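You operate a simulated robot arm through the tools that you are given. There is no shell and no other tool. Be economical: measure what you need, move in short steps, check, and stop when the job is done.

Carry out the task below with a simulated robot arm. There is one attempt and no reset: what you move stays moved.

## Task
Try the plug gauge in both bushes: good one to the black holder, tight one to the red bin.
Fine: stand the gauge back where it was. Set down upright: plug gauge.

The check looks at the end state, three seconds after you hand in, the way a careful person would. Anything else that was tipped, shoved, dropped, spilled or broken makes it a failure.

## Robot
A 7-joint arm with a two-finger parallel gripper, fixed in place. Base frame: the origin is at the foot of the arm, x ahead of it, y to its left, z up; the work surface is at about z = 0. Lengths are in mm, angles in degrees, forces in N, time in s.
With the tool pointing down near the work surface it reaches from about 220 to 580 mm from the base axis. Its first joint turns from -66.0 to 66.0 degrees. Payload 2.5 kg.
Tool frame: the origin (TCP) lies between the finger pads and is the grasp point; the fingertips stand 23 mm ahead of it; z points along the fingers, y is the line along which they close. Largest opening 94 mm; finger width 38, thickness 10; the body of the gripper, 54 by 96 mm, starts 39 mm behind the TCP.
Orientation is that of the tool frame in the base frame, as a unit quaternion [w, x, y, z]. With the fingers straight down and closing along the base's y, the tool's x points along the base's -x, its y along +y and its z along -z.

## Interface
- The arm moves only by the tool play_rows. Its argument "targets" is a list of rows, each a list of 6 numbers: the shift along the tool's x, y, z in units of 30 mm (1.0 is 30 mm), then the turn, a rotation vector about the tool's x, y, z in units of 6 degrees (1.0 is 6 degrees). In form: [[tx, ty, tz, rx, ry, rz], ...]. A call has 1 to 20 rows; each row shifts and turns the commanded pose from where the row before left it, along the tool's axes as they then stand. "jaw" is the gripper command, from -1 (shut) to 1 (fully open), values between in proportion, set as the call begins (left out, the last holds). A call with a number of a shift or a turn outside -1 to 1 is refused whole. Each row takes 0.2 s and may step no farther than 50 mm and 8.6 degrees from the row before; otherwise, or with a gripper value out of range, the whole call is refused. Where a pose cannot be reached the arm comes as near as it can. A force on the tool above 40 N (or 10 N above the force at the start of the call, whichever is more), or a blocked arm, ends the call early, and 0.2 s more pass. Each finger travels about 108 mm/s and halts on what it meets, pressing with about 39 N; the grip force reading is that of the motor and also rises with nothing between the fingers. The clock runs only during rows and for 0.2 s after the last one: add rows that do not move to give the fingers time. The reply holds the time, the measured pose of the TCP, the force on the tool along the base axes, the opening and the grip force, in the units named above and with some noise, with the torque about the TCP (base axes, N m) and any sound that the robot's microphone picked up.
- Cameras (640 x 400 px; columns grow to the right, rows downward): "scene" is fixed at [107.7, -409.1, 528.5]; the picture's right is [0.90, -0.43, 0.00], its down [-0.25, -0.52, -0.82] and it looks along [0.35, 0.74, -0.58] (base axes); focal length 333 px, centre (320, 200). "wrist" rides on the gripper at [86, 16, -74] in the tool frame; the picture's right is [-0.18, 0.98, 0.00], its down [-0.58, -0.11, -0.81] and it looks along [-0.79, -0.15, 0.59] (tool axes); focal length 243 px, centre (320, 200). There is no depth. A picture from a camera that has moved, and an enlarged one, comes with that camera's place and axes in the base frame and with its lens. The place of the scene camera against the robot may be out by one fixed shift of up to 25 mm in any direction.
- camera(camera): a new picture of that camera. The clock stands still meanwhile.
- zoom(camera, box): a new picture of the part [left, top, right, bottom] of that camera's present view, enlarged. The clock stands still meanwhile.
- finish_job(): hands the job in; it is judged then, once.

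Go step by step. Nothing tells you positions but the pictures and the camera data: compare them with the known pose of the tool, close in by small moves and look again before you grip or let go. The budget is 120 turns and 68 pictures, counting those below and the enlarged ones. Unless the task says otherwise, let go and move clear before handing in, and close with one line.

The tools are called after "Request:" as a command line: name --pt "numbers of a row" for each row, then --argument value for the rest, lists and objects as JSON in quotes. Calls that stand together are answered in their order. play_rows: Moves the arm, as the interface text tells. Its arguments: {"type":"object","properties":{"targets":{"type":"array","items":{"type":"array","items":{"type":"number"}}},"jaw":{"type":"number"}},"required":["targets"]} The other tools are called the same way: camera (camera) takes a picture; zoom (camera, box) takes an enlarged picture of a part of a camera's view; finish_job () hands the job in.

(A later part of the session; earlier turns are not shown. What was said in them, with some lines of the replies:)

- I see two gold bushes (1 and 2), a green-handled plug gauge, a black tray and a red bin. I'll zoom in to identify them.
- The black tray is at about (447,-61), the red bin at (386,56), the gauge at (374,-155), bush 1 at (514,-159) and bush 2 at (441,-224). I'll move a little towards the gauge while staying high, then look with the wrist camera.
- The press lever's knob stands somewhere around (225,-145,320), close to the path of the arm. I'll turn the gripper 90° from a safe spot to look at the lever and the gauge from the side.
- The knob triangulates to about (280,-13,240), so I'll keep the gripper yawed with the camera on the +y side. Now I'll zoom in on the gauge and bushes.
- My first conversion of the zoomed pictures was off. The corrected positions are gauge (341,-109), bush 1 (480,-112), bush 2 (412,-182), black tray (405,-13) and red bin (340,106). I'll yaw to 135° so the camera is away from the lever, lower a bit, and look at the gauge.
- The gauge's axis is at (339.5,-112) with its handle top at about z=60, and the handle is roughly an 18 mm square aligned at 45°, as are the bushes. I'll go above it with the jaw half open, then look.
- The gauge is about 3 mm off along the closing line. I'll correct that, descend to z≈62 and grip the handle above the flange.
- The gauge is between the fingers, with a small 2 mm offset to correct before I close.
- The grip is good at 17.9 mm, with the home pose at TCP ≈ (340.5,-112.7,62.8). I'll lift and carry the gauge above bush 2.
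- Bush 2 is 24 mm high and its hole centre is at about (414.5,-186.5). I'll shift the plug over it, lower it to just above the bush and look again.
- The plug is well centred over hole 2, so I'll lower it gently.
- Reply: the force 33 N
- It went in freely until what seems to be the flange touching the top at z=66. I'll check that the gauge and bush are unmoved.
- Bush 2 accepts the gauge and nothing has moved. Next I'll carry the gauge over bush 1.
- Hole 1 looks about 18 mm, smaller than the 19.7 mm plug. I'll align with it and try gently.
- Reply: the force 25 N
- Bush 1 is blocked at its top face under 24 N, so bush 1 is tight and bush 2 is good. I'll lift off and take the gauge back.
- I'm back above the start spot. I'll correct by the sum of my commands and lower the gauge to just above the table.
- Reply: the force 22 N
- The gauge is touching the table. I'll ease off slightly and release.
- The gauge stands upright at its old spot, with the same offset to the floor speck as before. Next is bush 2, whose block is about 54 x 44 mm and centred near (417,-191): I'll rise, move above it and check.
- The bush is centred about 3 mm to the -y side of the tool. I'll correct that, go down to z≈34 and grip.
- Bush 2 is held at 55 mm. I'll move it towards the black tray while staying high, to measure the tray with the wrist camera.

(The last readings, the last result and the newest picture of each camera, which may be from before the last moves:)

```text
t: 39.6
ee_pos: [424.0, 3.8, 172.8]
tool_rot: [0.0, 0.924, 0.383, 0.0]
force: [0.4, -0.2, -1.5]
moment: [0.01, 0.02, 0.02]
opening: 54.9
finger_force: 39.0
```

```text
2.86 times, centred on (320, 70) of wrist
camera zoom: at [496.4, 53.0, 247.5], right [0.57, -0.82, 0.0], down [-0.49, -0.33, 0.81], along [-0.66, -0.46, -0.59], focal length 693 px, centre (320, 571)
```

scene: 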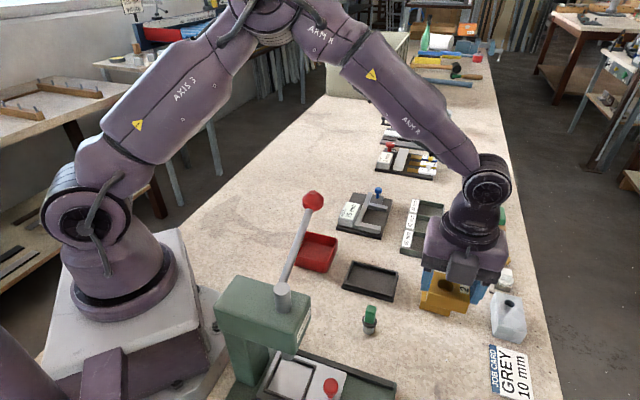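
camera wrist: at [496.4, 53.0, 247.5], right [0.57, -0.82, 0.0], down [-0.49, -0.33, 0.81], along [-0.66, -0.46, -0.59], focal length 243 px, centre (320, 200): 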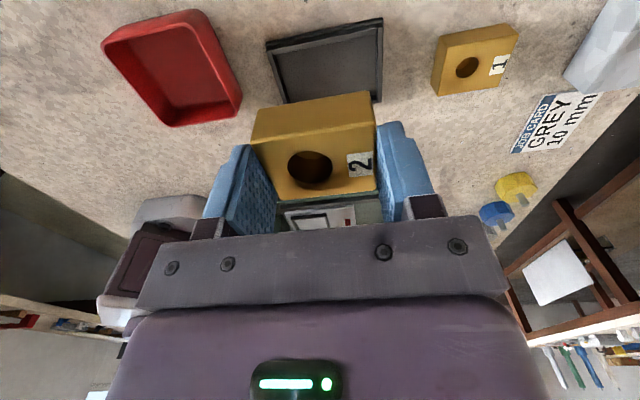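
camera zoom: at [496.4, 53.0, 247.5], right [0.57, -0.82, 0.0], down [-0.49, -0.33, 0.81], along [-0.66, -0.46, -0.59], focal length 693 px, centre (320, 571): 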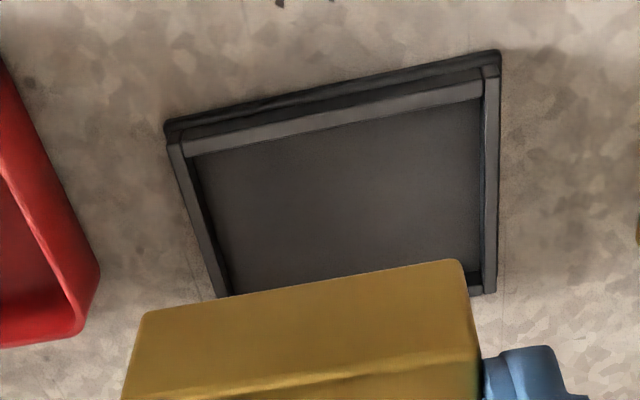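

The tray is about 104 x 72 mm with a rim about 11 mm high, and its centre is 33 mm back and 2.5 mm to the side in tool terms. I'll move over it and lower partway, watching the clearance to the lever knob.

Request:
play_rows --pt "-0.55 0.04 0 0 0 0" --pt "-0.55 0.04 0 0 0 0" --pt "0 0 0.6 0 0 0" --pt "0 0 0.6 0 0 0" --pt "0 0 0.6 0 0 0" --pt "0 0 0.6 0 0 0" --pt "0 0 0 0 0 0"

Request:
camera --camera "scene"

Request:
camera --camera "wrist"

```text
t: 41.2
ee_pos: [402.1, -23.9, 101.1]
tool_rot: [0.001, 0.923, 0.384, 0.0]
force: [-0.4, 0.7, -1.5]
moment: [-0.01, 0.03, -0.01]
opening: 54.8
finger_force: 38.9
```

```text
26 pictures are left
```

scene: 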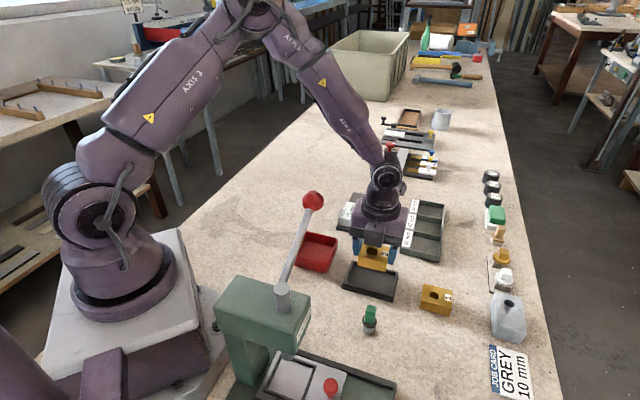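

```text
25 pictures are left
camera wrist: at [474.0, 25.6, 174.0], right [0.57, -0.82, 0.0], down [-0.49, -0.33, 0.81], along [-0.66, -0.46, -0.59], focal length 243 px, centre (320, 200)
```

wrist: 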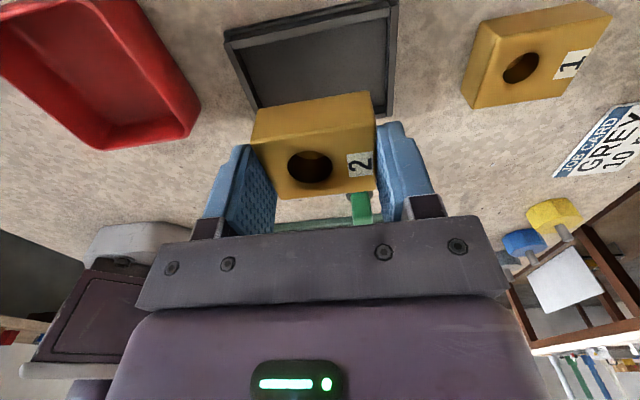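

Request:
play_rows --pt "0 -0.06 0.5 0 0 0" --pt "0 0 0.5 0 0 0" --pt "0 0 0 0 0 0"

Request:
zoom --camera "wrist" --box '[180, 0, 460, 240]'

Request:
zoom --camera "scene" --box '[300, 180, 440, 320]'

```text
t: 42.0
ee_pos: [401.1, -22.9, 70.4]
tool_rot: [0.0, 0.923, 0.384, 0.0]
force: [0.1, 0.3, -1.6]
moment: [0.0, -0.03, 0.05]
opening: 54.8
finger_force: 39.9
```

```text
1.67 times, centred on (320, 120) of wrist
camera zoom: at [472.3, 26.2, 144.6], right [0.57, -0.82, 0.0], down [-0.49, -0.33, 0.81], along [-0.66, -0.46, -0.59], focal length 404 px, centre (320, 333)
```

zoom: 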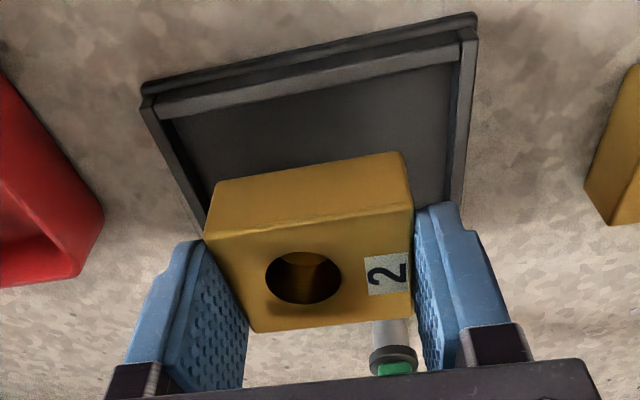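

```text
2.86 times, centred on (370, 250) of scene
camera zoom: at [107.7, -409.1, 528.5], right [0.9, -0.43, 0.0], down [-0.25, -0.52, -0.82], along [0.35, 0.74, -0.58], focal length 951 px, centre (177, 57)
```

zoom: 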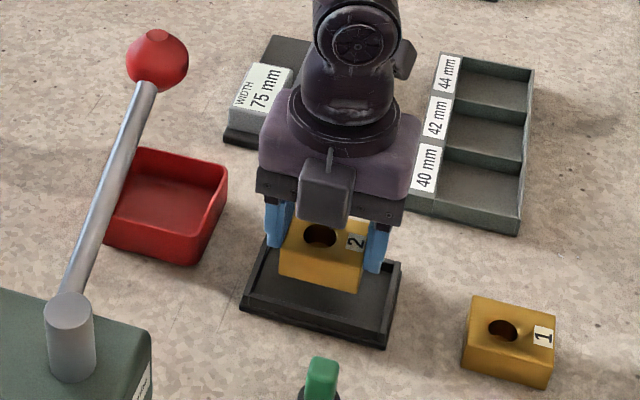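

It is well centred in the tray (within 2 mm) and clear of the lever. I'll lower it further.

Request:
play_rows --pt "0.03 0 0.4 0 0 0" --pt "0 0 0.4 0 0 0" --pt "0 0 0.1 0 0 0" --pt "0 0 0 0 0 0"

Request:
play_rows --pt "0 0 0.04 0 0 0" --pt "0 0 0.03 0 0 0" --pt "0 0 0 0 0 0"

Request:
zoom --camera "wrist" --box '[180, 0, 460, 240]'

```text
t: 43.0
ee_pos: [400.7, -21.5, 45.2]
tool_rot: [0.001, 0.924, 0.383, 0.0]
force: [0.4, 0.6, -1.6]
moment: [0.02, -0.02, 0.05]
opening: 55.1
finger_force: 39.3
```

```text
t: 43.8
ee_pos: [400.7, -23.6, 42.2]
tool_rot: [0.0, 0.923, 0.384, 0.0]
force: [0.2, 0.7, -0.6]
moment: [0.02, 0.02, 0.02]
opening: 55.0
finger_force: 39.2
```

```text
1.67 times, centred on (320, 120) of wrist
camera zoom: at [473.3, 26.4, 115.9], right [0.57, -0.82, 0.0], down [-0.49, -0.33, 0.81], along [-0.66, -0.46, -0.59], focal length 404 px, centre (320, 333)
```

zoom: 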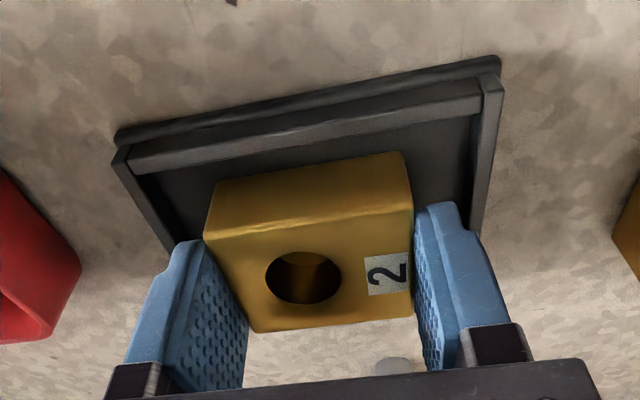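

Request:
play_rows --pt "0 0 0.04 0 0 0" --pt "0 0 0.04 0 0 0" --pt "0 0 0 0 0 0"

```text
t: 44.6
ee_pos: [402.2, -21.7, 39.6]
tool_rot: [-0.001, 0.924, 0.383, 0.001]
force: [-11.1, 2.4, 26.7]
moment: [-0.09, 0.43, -0.03]
opening: 55.0
finger_force: 39.5
```

It's touching the tray floor. I'll ease off, open a little and rise.

Request:
play_rows --pt "0 0 -0.03 0 0 0" --pt "0 0 0 0 0 0"

Request:
play_rows --pt "0 0 0 0 0 0" --pt "0 0 0 0 0 0" --jaw 0.33

Request:
play_rows --pt "0 0 -0.3 0 0 0" --pt "0 0 -0.6 0 0 0" --pt "0 0 -0.8 0 0 0" --pt "0 0 -0.9 0 0 0" --pt "0 0 -0.6 0 0 0" --pt "0 0 0 0 0 0"

Request:
zoom --camera "scene" --box '[300, 180, 500, 350]'

```text
t: 45.2
ee_pos: [401.5, -23.0, 40.4]
tool_rot: [0.0, 0.924, 0.383, 0.001]
force: [-1.1, -0.3, 11.6]
moment: [0.25, 0.32, 0.07]
opening: 55.0
finger_force: 39.2
```

```text
t: 45.8
ee_pos: [400.7, -22.8, 40.3]
tool_rot: [0.0, 0.924, 0.383, 0.0]
force: [0.3, 0.5, 0.4]
moment: [-0.01, -0.02, -0.03]
opening: 62.6
finger_force: 0.1
```

```text
t: 47.2
ee_pos: [401.4, -22.1, 137.9]
tool_rot: [0.0, 0.924, 0.383, 0.0]
force: [-0.3, 0.5, -0.3]
moment: [0.0, 0.02, 0.01]
opening: 62.3
finger_force: 0.0
```

```text
2.35 times, centred on (400, 265) of scene
camera zoom: at [107.7, -409.1, 528.5], right [0.9, -0.43, 0.0], down [-0.25, -0.52, -0.82], along [0.35, 0.74, -0.58], focal length 783 px, centre (132, 47)
```

zoom: 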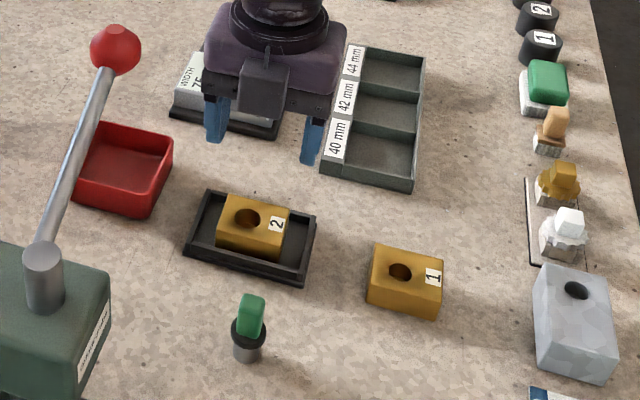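

Bush 2 sits in the black tray. Now I'll go to bush 1, centred near (487,-120).

Request:
play_rows --pt "-0.05 0.87 0 0 0 0" --pt "-0.05 0.87 0 0 0 0" --pt "-0.05 0.87 0 0 0 0" --pt "-0.06 0.87 0 0 0 0" --pt "-0.06 0.85 0 0 0 0" --pt "0 0 0.6 0 0 0" --pt "0 0 0.6 0 0 0" --pt "0 0 0 0 0 0" --jaw 0.9

Request:
camera --camera "wrist"

```text
t: 49.0
ee_pos: [487.6, -120.3, 99.2]
tool_rot: [0.0, 0.923, 0.384, 0.0]
force: [-0.6, 0.3, -0.6]
moment: [0.02, -0.01, -0.02]
opening: 89.1
finger_force: 0.0
```

```text
20 pictures are left
camera wrist: at [560.2, -71.0, 174.2], right [0.57, -0.82, 0.0], down [-0.49, -0.33, 0.81], along [-0.66, -0.46, -0.59], focal length 243 px, centre (320, 200)
```

wrist: 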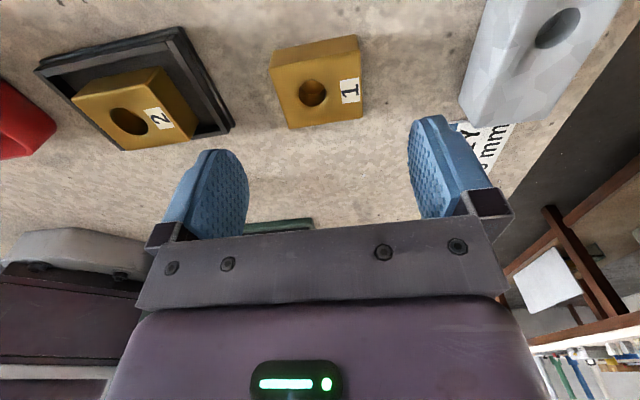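

Request:
play_rows --pt "0.07 -0.03 0.3 0 0 0" --pt "0 0 0.6 0 0 0" --pt "0 0 0.6 0 0 0" --pt "0 0 0.5 0 0 0" --pt "0 0 0.15 0 0 0" --pt "0 0 0 0 0 0" --jaw 0.7

Request:
camera --camera "wrist"

```text
t: 50.4
ee_pos: [489.7, -117.8, 35.5]
tool_rot: [0.0, 0.924, 0.383, 0.0]
force: [-0.4, 0.7, 0.6]
moment: [-0.02, 0.0, 0.0]
opening: 80.0
finger_force: 0.0
```

```text
19 pictures are left
camera wrist: at [560.9, -68.7, 109.2], right [0.57, -0.82, 0.0], down [-0.49, -0.33, 0.81], along [-0.66, -0.46, -0.59], focal length 243 px, centre (320, 200)
```

wrist: 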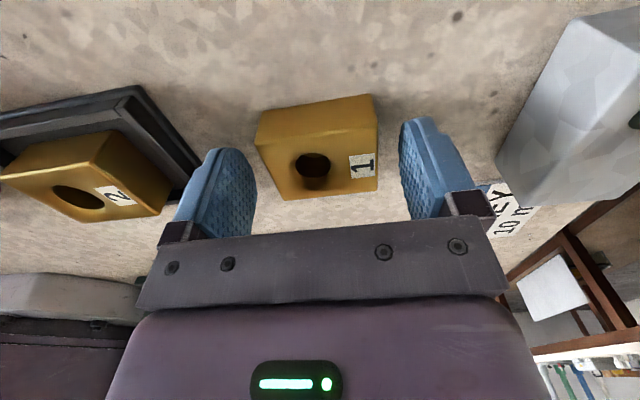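

The red bin's interior is too narrow to open the jaws along the bush's long side. I'll rise, turn back 90° and grip bush 1 across its short side (44 mm).

Request:
play_rows --pt "0 0 -0.5 0 0 0" --pt "0 0 -0.8 0 0 0" --pt "0 0 -0.9 0 0 0" --pt "0 0 0 0 0 -1" --pt "0 0 0 0 0 -1" --pt "0 0 0 0 0 -1" --pt "0 0 0 0 0 -1" --pt "0 0 0 0 0 -1" --pt "0 0 0 0 0 -1" --pt "0 0 0 0 0 -1" --pt "0 0 0 0 0 -1" --pt "0 0 0 0 0 -1" --pt "0 0 0 0 0 -1" --pt "0 0 0 0 0 -1" --pt "0 0 0 0 0 -1" --pt "0 0 0 0 0 -1" --pt "0 0 0 0 0 -1" --pt "0 0 0 0 0 -1" --pt "0 0 0 0 0 0" --jaw 0.5

Request:
camera --camera "wrist"

```text
t: 54.4
ee_pos: [488.8, -118.8, 100.9]
tool_rot: [0.0, 0.382, 0.924, 0.001]
force: [0.0, 0.1, -0.3]
moment: [-0.04, 0.03, -0.01]
opening: 70.3
finger_force: 0.2
```

```text
18 pictures are left
camera wrist: at [437.9, -46.1, 174.9], right [0.82, 0.57, 0.0], down [0.33, -0.49, 0.81], along [0.46, -0.66, -0.59], focal length 243 px, centre (320, 200)
```

wrist: 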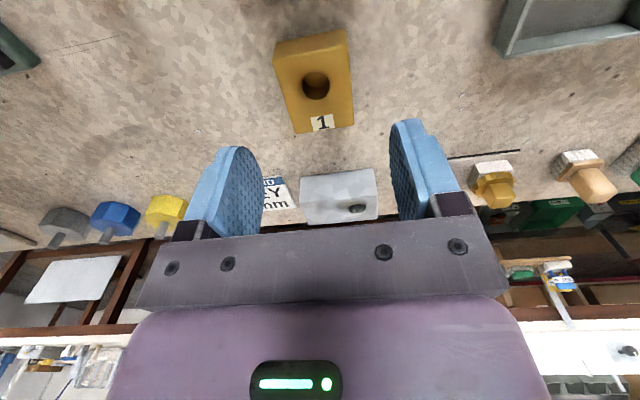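

Request:
play_rows --pt "0 -0.09 0.3 0 0 0" --pt "0 0 0.6 0 0 0" --pt "0 0 0.6 0 0 0" --pt "0 0 0.5 0 0 0" --pt "0 0 0.2 0 0 0" --pt "0 0 0 0 0 0"

Request:
camera --camera "wrist"

```text
t: 55.8
ee_pos: [485.1, -120.3, 36.5]
tool_rot: [0.001, 0.383, 0.924, 0.001]
force: [-0.1, 0.5, 0.3]
moment: [-0.02, 0.03, -0.03]
opening: 70.6
finger_force: 0.0
```

```text
17 pictures are left
camera wrist: at [435.0, -47.9, 110.2], right [0.82, 0.57, 0.0], down [0.33, -0.49, 0.81], along [0.46, -0.67, -0.59], focal length 243 px, centre (320, 200)
```

wrist: 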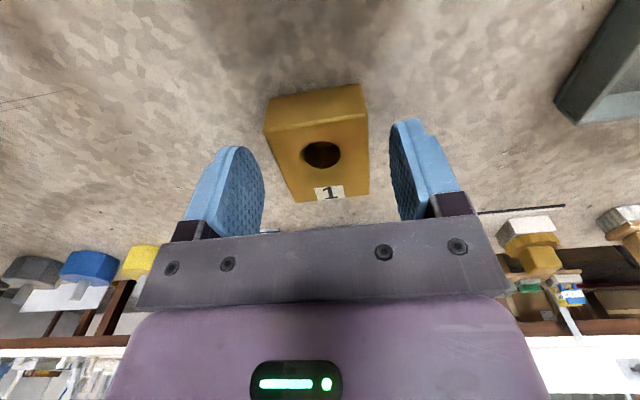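

Centred well. I'll close on bush 1 and lift.

Request:
play_rows --pt "0 0 0 0 0 0" --pt "0 0 0 0 0 0" --pt "0 0 0 0 0 0" --jaw -0.7

Request:
play_rows --pt "0 0 -0.3 0 0 0" --pt "0 0 -0.7 0 0 0" --pt "0 0 -0.9 0 0 0" --pt "0 0 -0.9 0 0 0" --pt "0 0 -0.9 0 0 0" --pt "0 0 -0.9 0 0 0" --pt "0 0 0 0 0 0"

```text
t: 56.6
ee_pos: [484.9, -119.6, 37.3]
tool_rot: [0.0, 0.383, 0.924, 0.0]
force: [0.9, 0.5, 0.6]
moment: [0.08, -0.03, -0.01]
opening: 45.2
finger_force: 38.5
```

```text
t: 58.2
ee_pos: [484.2, -120.4, 174.6]
tool_rot: [0.001, 0.383, 0.924, 0.0]
force: [-1.1, 1.0, -1.7]
moment: [0.01, 0.02, -0.03]
opening: 45.5
finger_force: 38.9
```

Request:
play_rows --pt "0.9 0.4 0 0 0 0" --pt "0.9 0.4 0 0 0 0" --pt "0.9 0.4 0 0 0 0" --pt "0.9 0.4 0 0 0 0" --pt "0.9 0.4 0 0 0 0" --pt "0.9 0.4 0 0 0 0" --pt "0.9 0.4 0 0 0 0" --pt "0.9 0.4 0 0 0 0" --pt "0 0 0 0 0 0"

Request:
camera --camera "scene"

Request:
camera --camera "wrist"

```text
t: 60.2
ee_pos: [401.0, 101.3, 173.8]
tool_rot: [0.0, 0.383, 0.924, 0.0]
force: [1.3, 0.0, -1.4]
moment: [0.01, 0.02, 0.03]
opening: 45.3
finger_force: 38.7
```

```text
16 pictures are left
```

scene: 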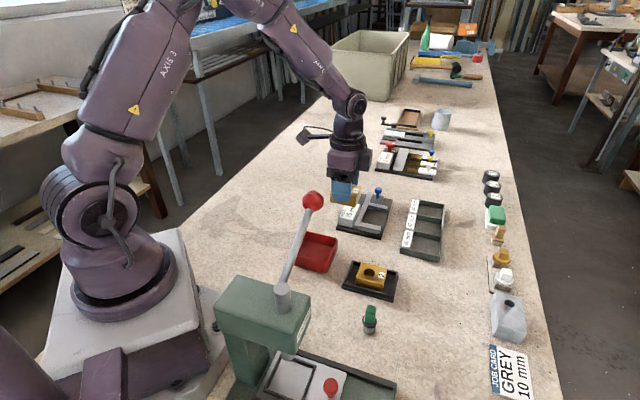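

```text
15 pictures are left
camera wrist: at [351.3, 173.4, 246.7], right [0.82, 0.57, 0.0], down [0.33, -0.49, 0.81], along [0.46, -0.67, -0.59], focal length 243 px, centre (320, 200)
```

wrist: 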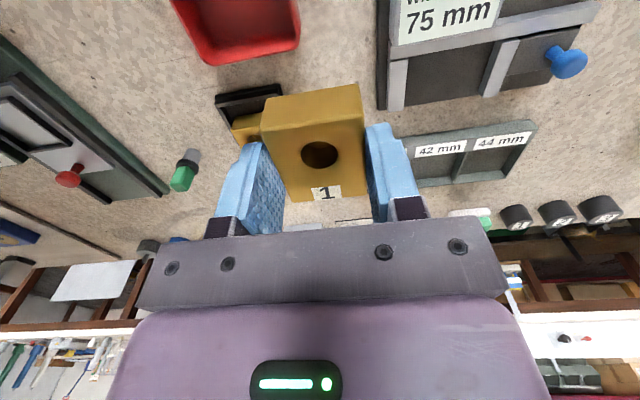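

Request:
play_rows --pt "0.7 -0.64 0 0 0 0" --pt "0.7 -0.64 0 0 0 0" --pt "0.7 -0.64 0 0 0 0" --pt "0 0 0 0 0 0"

Request:
camera --camera "wrist"

Request:
camera --camera "scene"

```text
t: 61.2
ee_pos: [316.6, 104.3, 174.2]
tool_rot: [-0.001, 0.383, 0.924, 0.0]
force: [0.1, -1.0, -1.4]
moment: [-0.02, 0.03, -0.03]
opening: 45.3
finger_force: 39.3
```

```text
14 pictures are left
camera wrist: at [266.3, 176.2, 247.2], right [0.82, 0.57, 0.0], down [0.33, -0.49, 0.81], along [0.46, -0.67, -0.59], focal length 243 px, centre (320, 200)
```

wrist: 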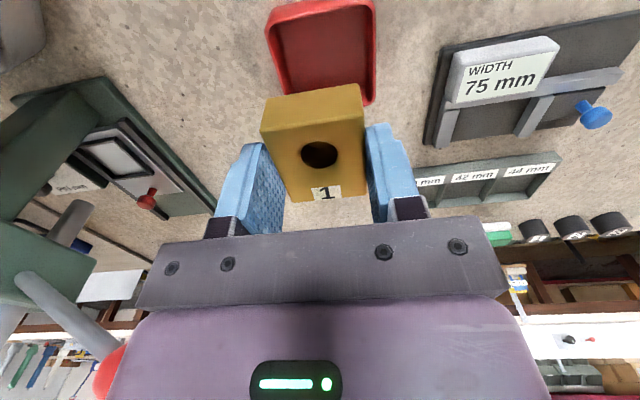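

```text
13 pictures are left
```

scene: 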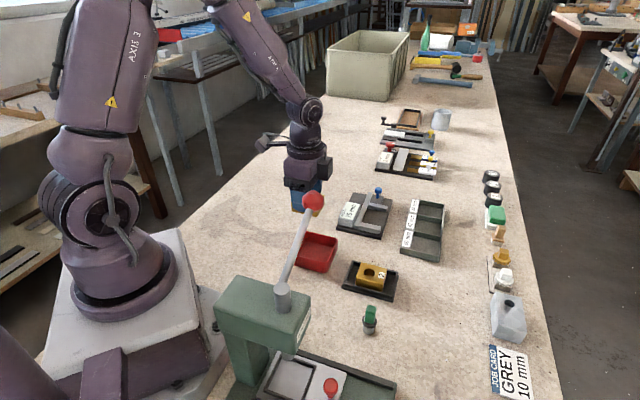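

Request:
zoom --camera "wrist" --box '[240, 0, 400, 110]'

```text
3.64 times, centred on (320, 55) of wrist
camera zoom: at [266.3, 176.2, 247.2], right [0.82, 0.57, 0.0], down [0.33, -0.49, 0.81], along [0.46, -0.67, -0.59], focal length 882 px, centre (320, 727)
```

zoom: 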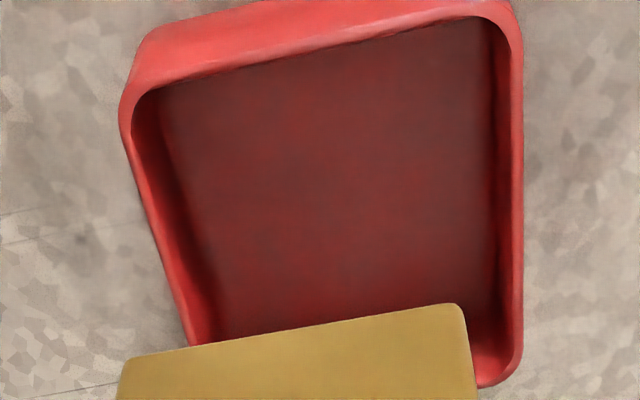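

The bin's centre is 16.5 mm ahead and 2 mm to the side, its rim is about 32 mm high and it is about 78 mm wide inside. I'll move over it, lower to just above the rim and check.

Request:
play_rows --pt "-0.55 0.06 0 0 0 0" --pt "0 0 0.7 0 0 0" --pt "0 0 0.7 0 0 0" --pt "0 0 0.7 0 0 0" --pt "0 0 0.7 0 0 0" --pt "0 0 0 0 0 0"

Request:
camera --camera "wrist"

Request:
zoom --camera "scene" --box '[240, 120, 420, 300]'

```text
t: 62.6
ee_pos: [330.2, 94.4, 90.0]
tool_rot: [0.0, 0.382, 0.924, 0.0]
force: [-0.4, -0.2, -1.2]
moment: [-0.02, 0.01, -0.01]
opening: 45.0
finger_force: 38.9
```

```text
11 pictures are left
camera wrist: at [279.3, 166.5, 162.6], right [0.82, 0.57, 0.0], down [0.33, -0.49, 0.81], along [0.46, -0.67, -0.59], focal length 243 px, centre (320, 200)
```

wrist: 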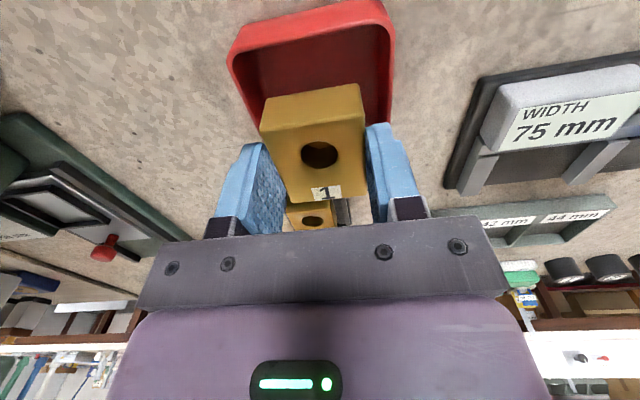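

```text
2.22 times, centred on (330, 210) of scene
camera zoom: at [107.7, -409.1, 528.5], right [0.9, -0.43, 0.0], down [-0.25, -0.52, -0.82], along [0.35, 0.74, -0.58], focal length 740 px, centre (298, 178)
```

zoom: 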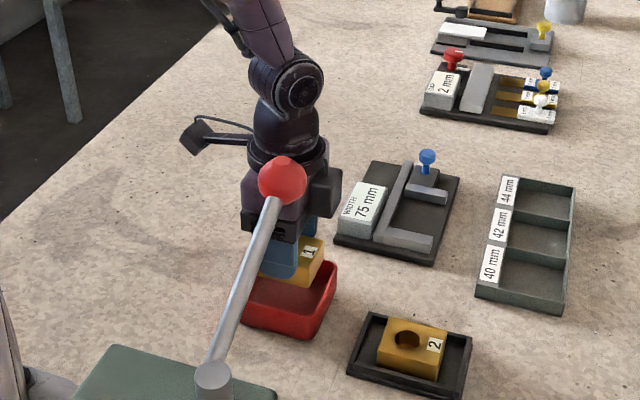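

Centred. I'll lower it into the bin.

Request:
play_rows --pt "0 0 0.4 0 0 0" --pt "0 0 0.4 0 0 0" --pt "0 0 0.4 0 0 0" --pt "0 0 0.2 0 0 0" --pt "0 0 0.1 0 0 0" --pt "0 0 0 0 0 0"

Request:
camera --camera "wrist"

```text
t: 64.0
ee_pos: [328.7, 93.3, 45.7]
tool_rot: [0.0, 0.383, 0.924, 0.0]
force: [0.4, 0.4, -1.4]
moment: [-0.04, 0.01, -0.01]
opening: 45.3
finger_force: 38.5
```

```text
9 pictures are left
camera wrist: at [278.7, 166.1, 118.9], right [0.82, 0.57, 0.0], down [0.33, -0.49, 0.81], along [0.46, -0.66, -0.59], focal length 243 px, centre (320, 200)
```

wrist: 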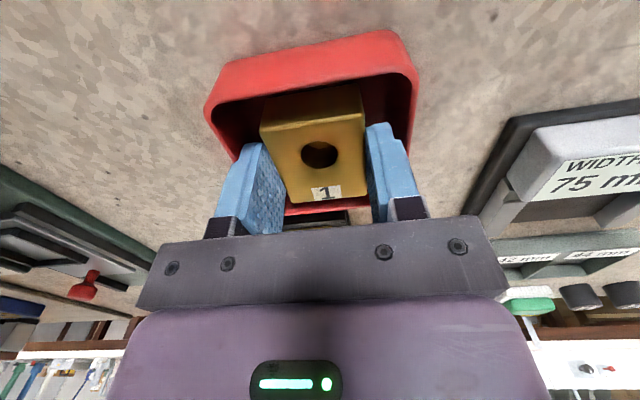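

Request:
play_rows --pt "0 0 0.05 0 0 0" --pt "0 0 0.05 0 0 0" --pt "0 0 0 0 0 0"

```text
t: 64.8
ee_pos: [329.7, 95.2, 42.3]
tool_rot: [0.0, 0.383, 0.924, 0.0]
force: [-1.3, -0.3, -1.1]
moment: [-0.03, -0.02, 0.03]
opening: 45.1
finger_force: 39.0
```

Request:
play_rows --pt "0 0 0.04 0 0 0" --pt "0 0 0.03 0 0 0" --pt "0 0 0 0 0 0"

```text
t: 65.6
ee_pos: [329.5, 93.9, 41.5]
tool_rot: [0.001, 0.382, 0.924, 0.0]
force: [-9.4, 0.3, 30.1]
moment: [-0.23, 0.06, -0.06]
opening: 45.2
finger_force: 39.0
```

It's on the bin floor. I'll ease off, open slightly and lift out.

Request:
play_rows --pt "0 0 -0.03 0 0 0" --pt "0 0 0 0 0 0"

Request:
play_rows --pt "0 0 0 0 0 0" --pt "0 0 0 0 0 0" --jaw 0.13

Request:
play_rows --pt "0 0 -0.2 0 0 0" --pt "0 0 -0.4 0 0 0" --pt "0 0 -0.8 0 0 0" --pt "0 0 -0.9 0 0 0" --pt "0 0 -0.9 0 0 0" --pt "0 0 -0.9 0 0 0" --pt "0 0 -0.4 0 0 0" --pt "0 0 0 0 0 0"

Request:
camera --camera "wrist"

Request:
camera --camera "scene"

```text
t: 66.2
ee_pos: [329.7, 94.6, 40.9]
tool_rot: [0.0, 0.382, 0.924, 0.001]
force: [-6.7, 3.6, 18.1]
moment: [-0.1, -0.09, 0.01]
opening: 45.4
finger_force: 39.1
```

```text
t: 66.8
ee_pos: [329.8, 92.7, 39.4]
tool_rot: [0.0, 0.383, 0.924, 0.0]
force: [-0.3, 0.0, 0.0]
moment: [-0.02, -0.01, -0.03]
opening: 53.1
finger_force: 0.0
```

```text
t: 68.6
ee_pos: [328.4, 93.8, 174.8]
tool_rot: [0.0, 0.383, 0.924, 0.0]
force: [-0.4, 0.0, 0.6]
moment: [0.02, 0.01, -0.04]
opening: 53.0
finger_force: 0.0
```

```text
8 pictures are left
camera wrist: at [277.4, 165.8, 248.9], right [0.82, 0.57, 0.0], down [0.33, -0.49, 0.81], along [0.46, -0.67, -0.59], focal length 243 px, centre (320, 200)
```

wrist: 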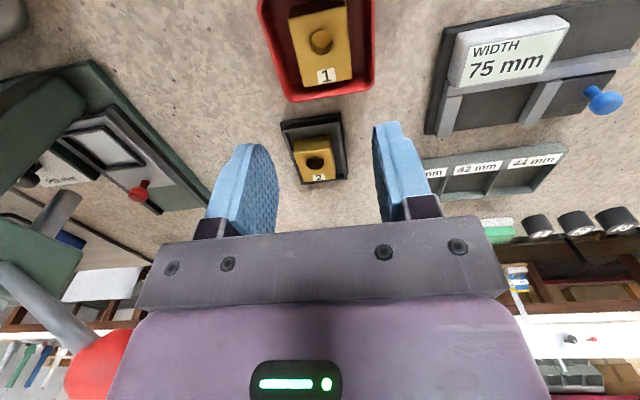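

```text
7 pictures are left
```

scene: 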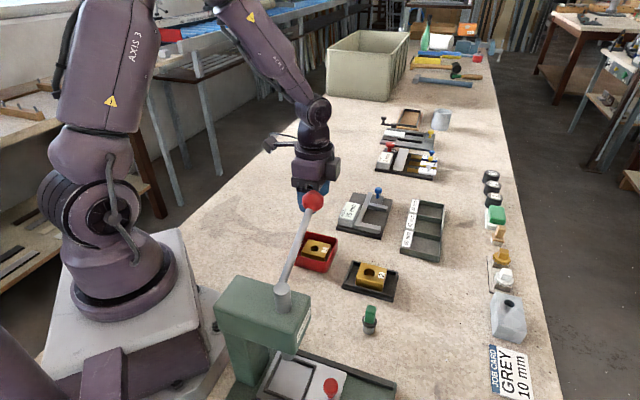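

Bush 2 is in the black tray, bush 1 is in the red bin, the gauge stands upright at its start spot, and the arm is clear. I'm handing in.

Request:
finish_job

```text
The job is handed in.
```

Bush 2 took the gauge freely and is in the black holder, bush 1 was too tight and is in the red bin, and the plug gauge is standing upright back where it was.
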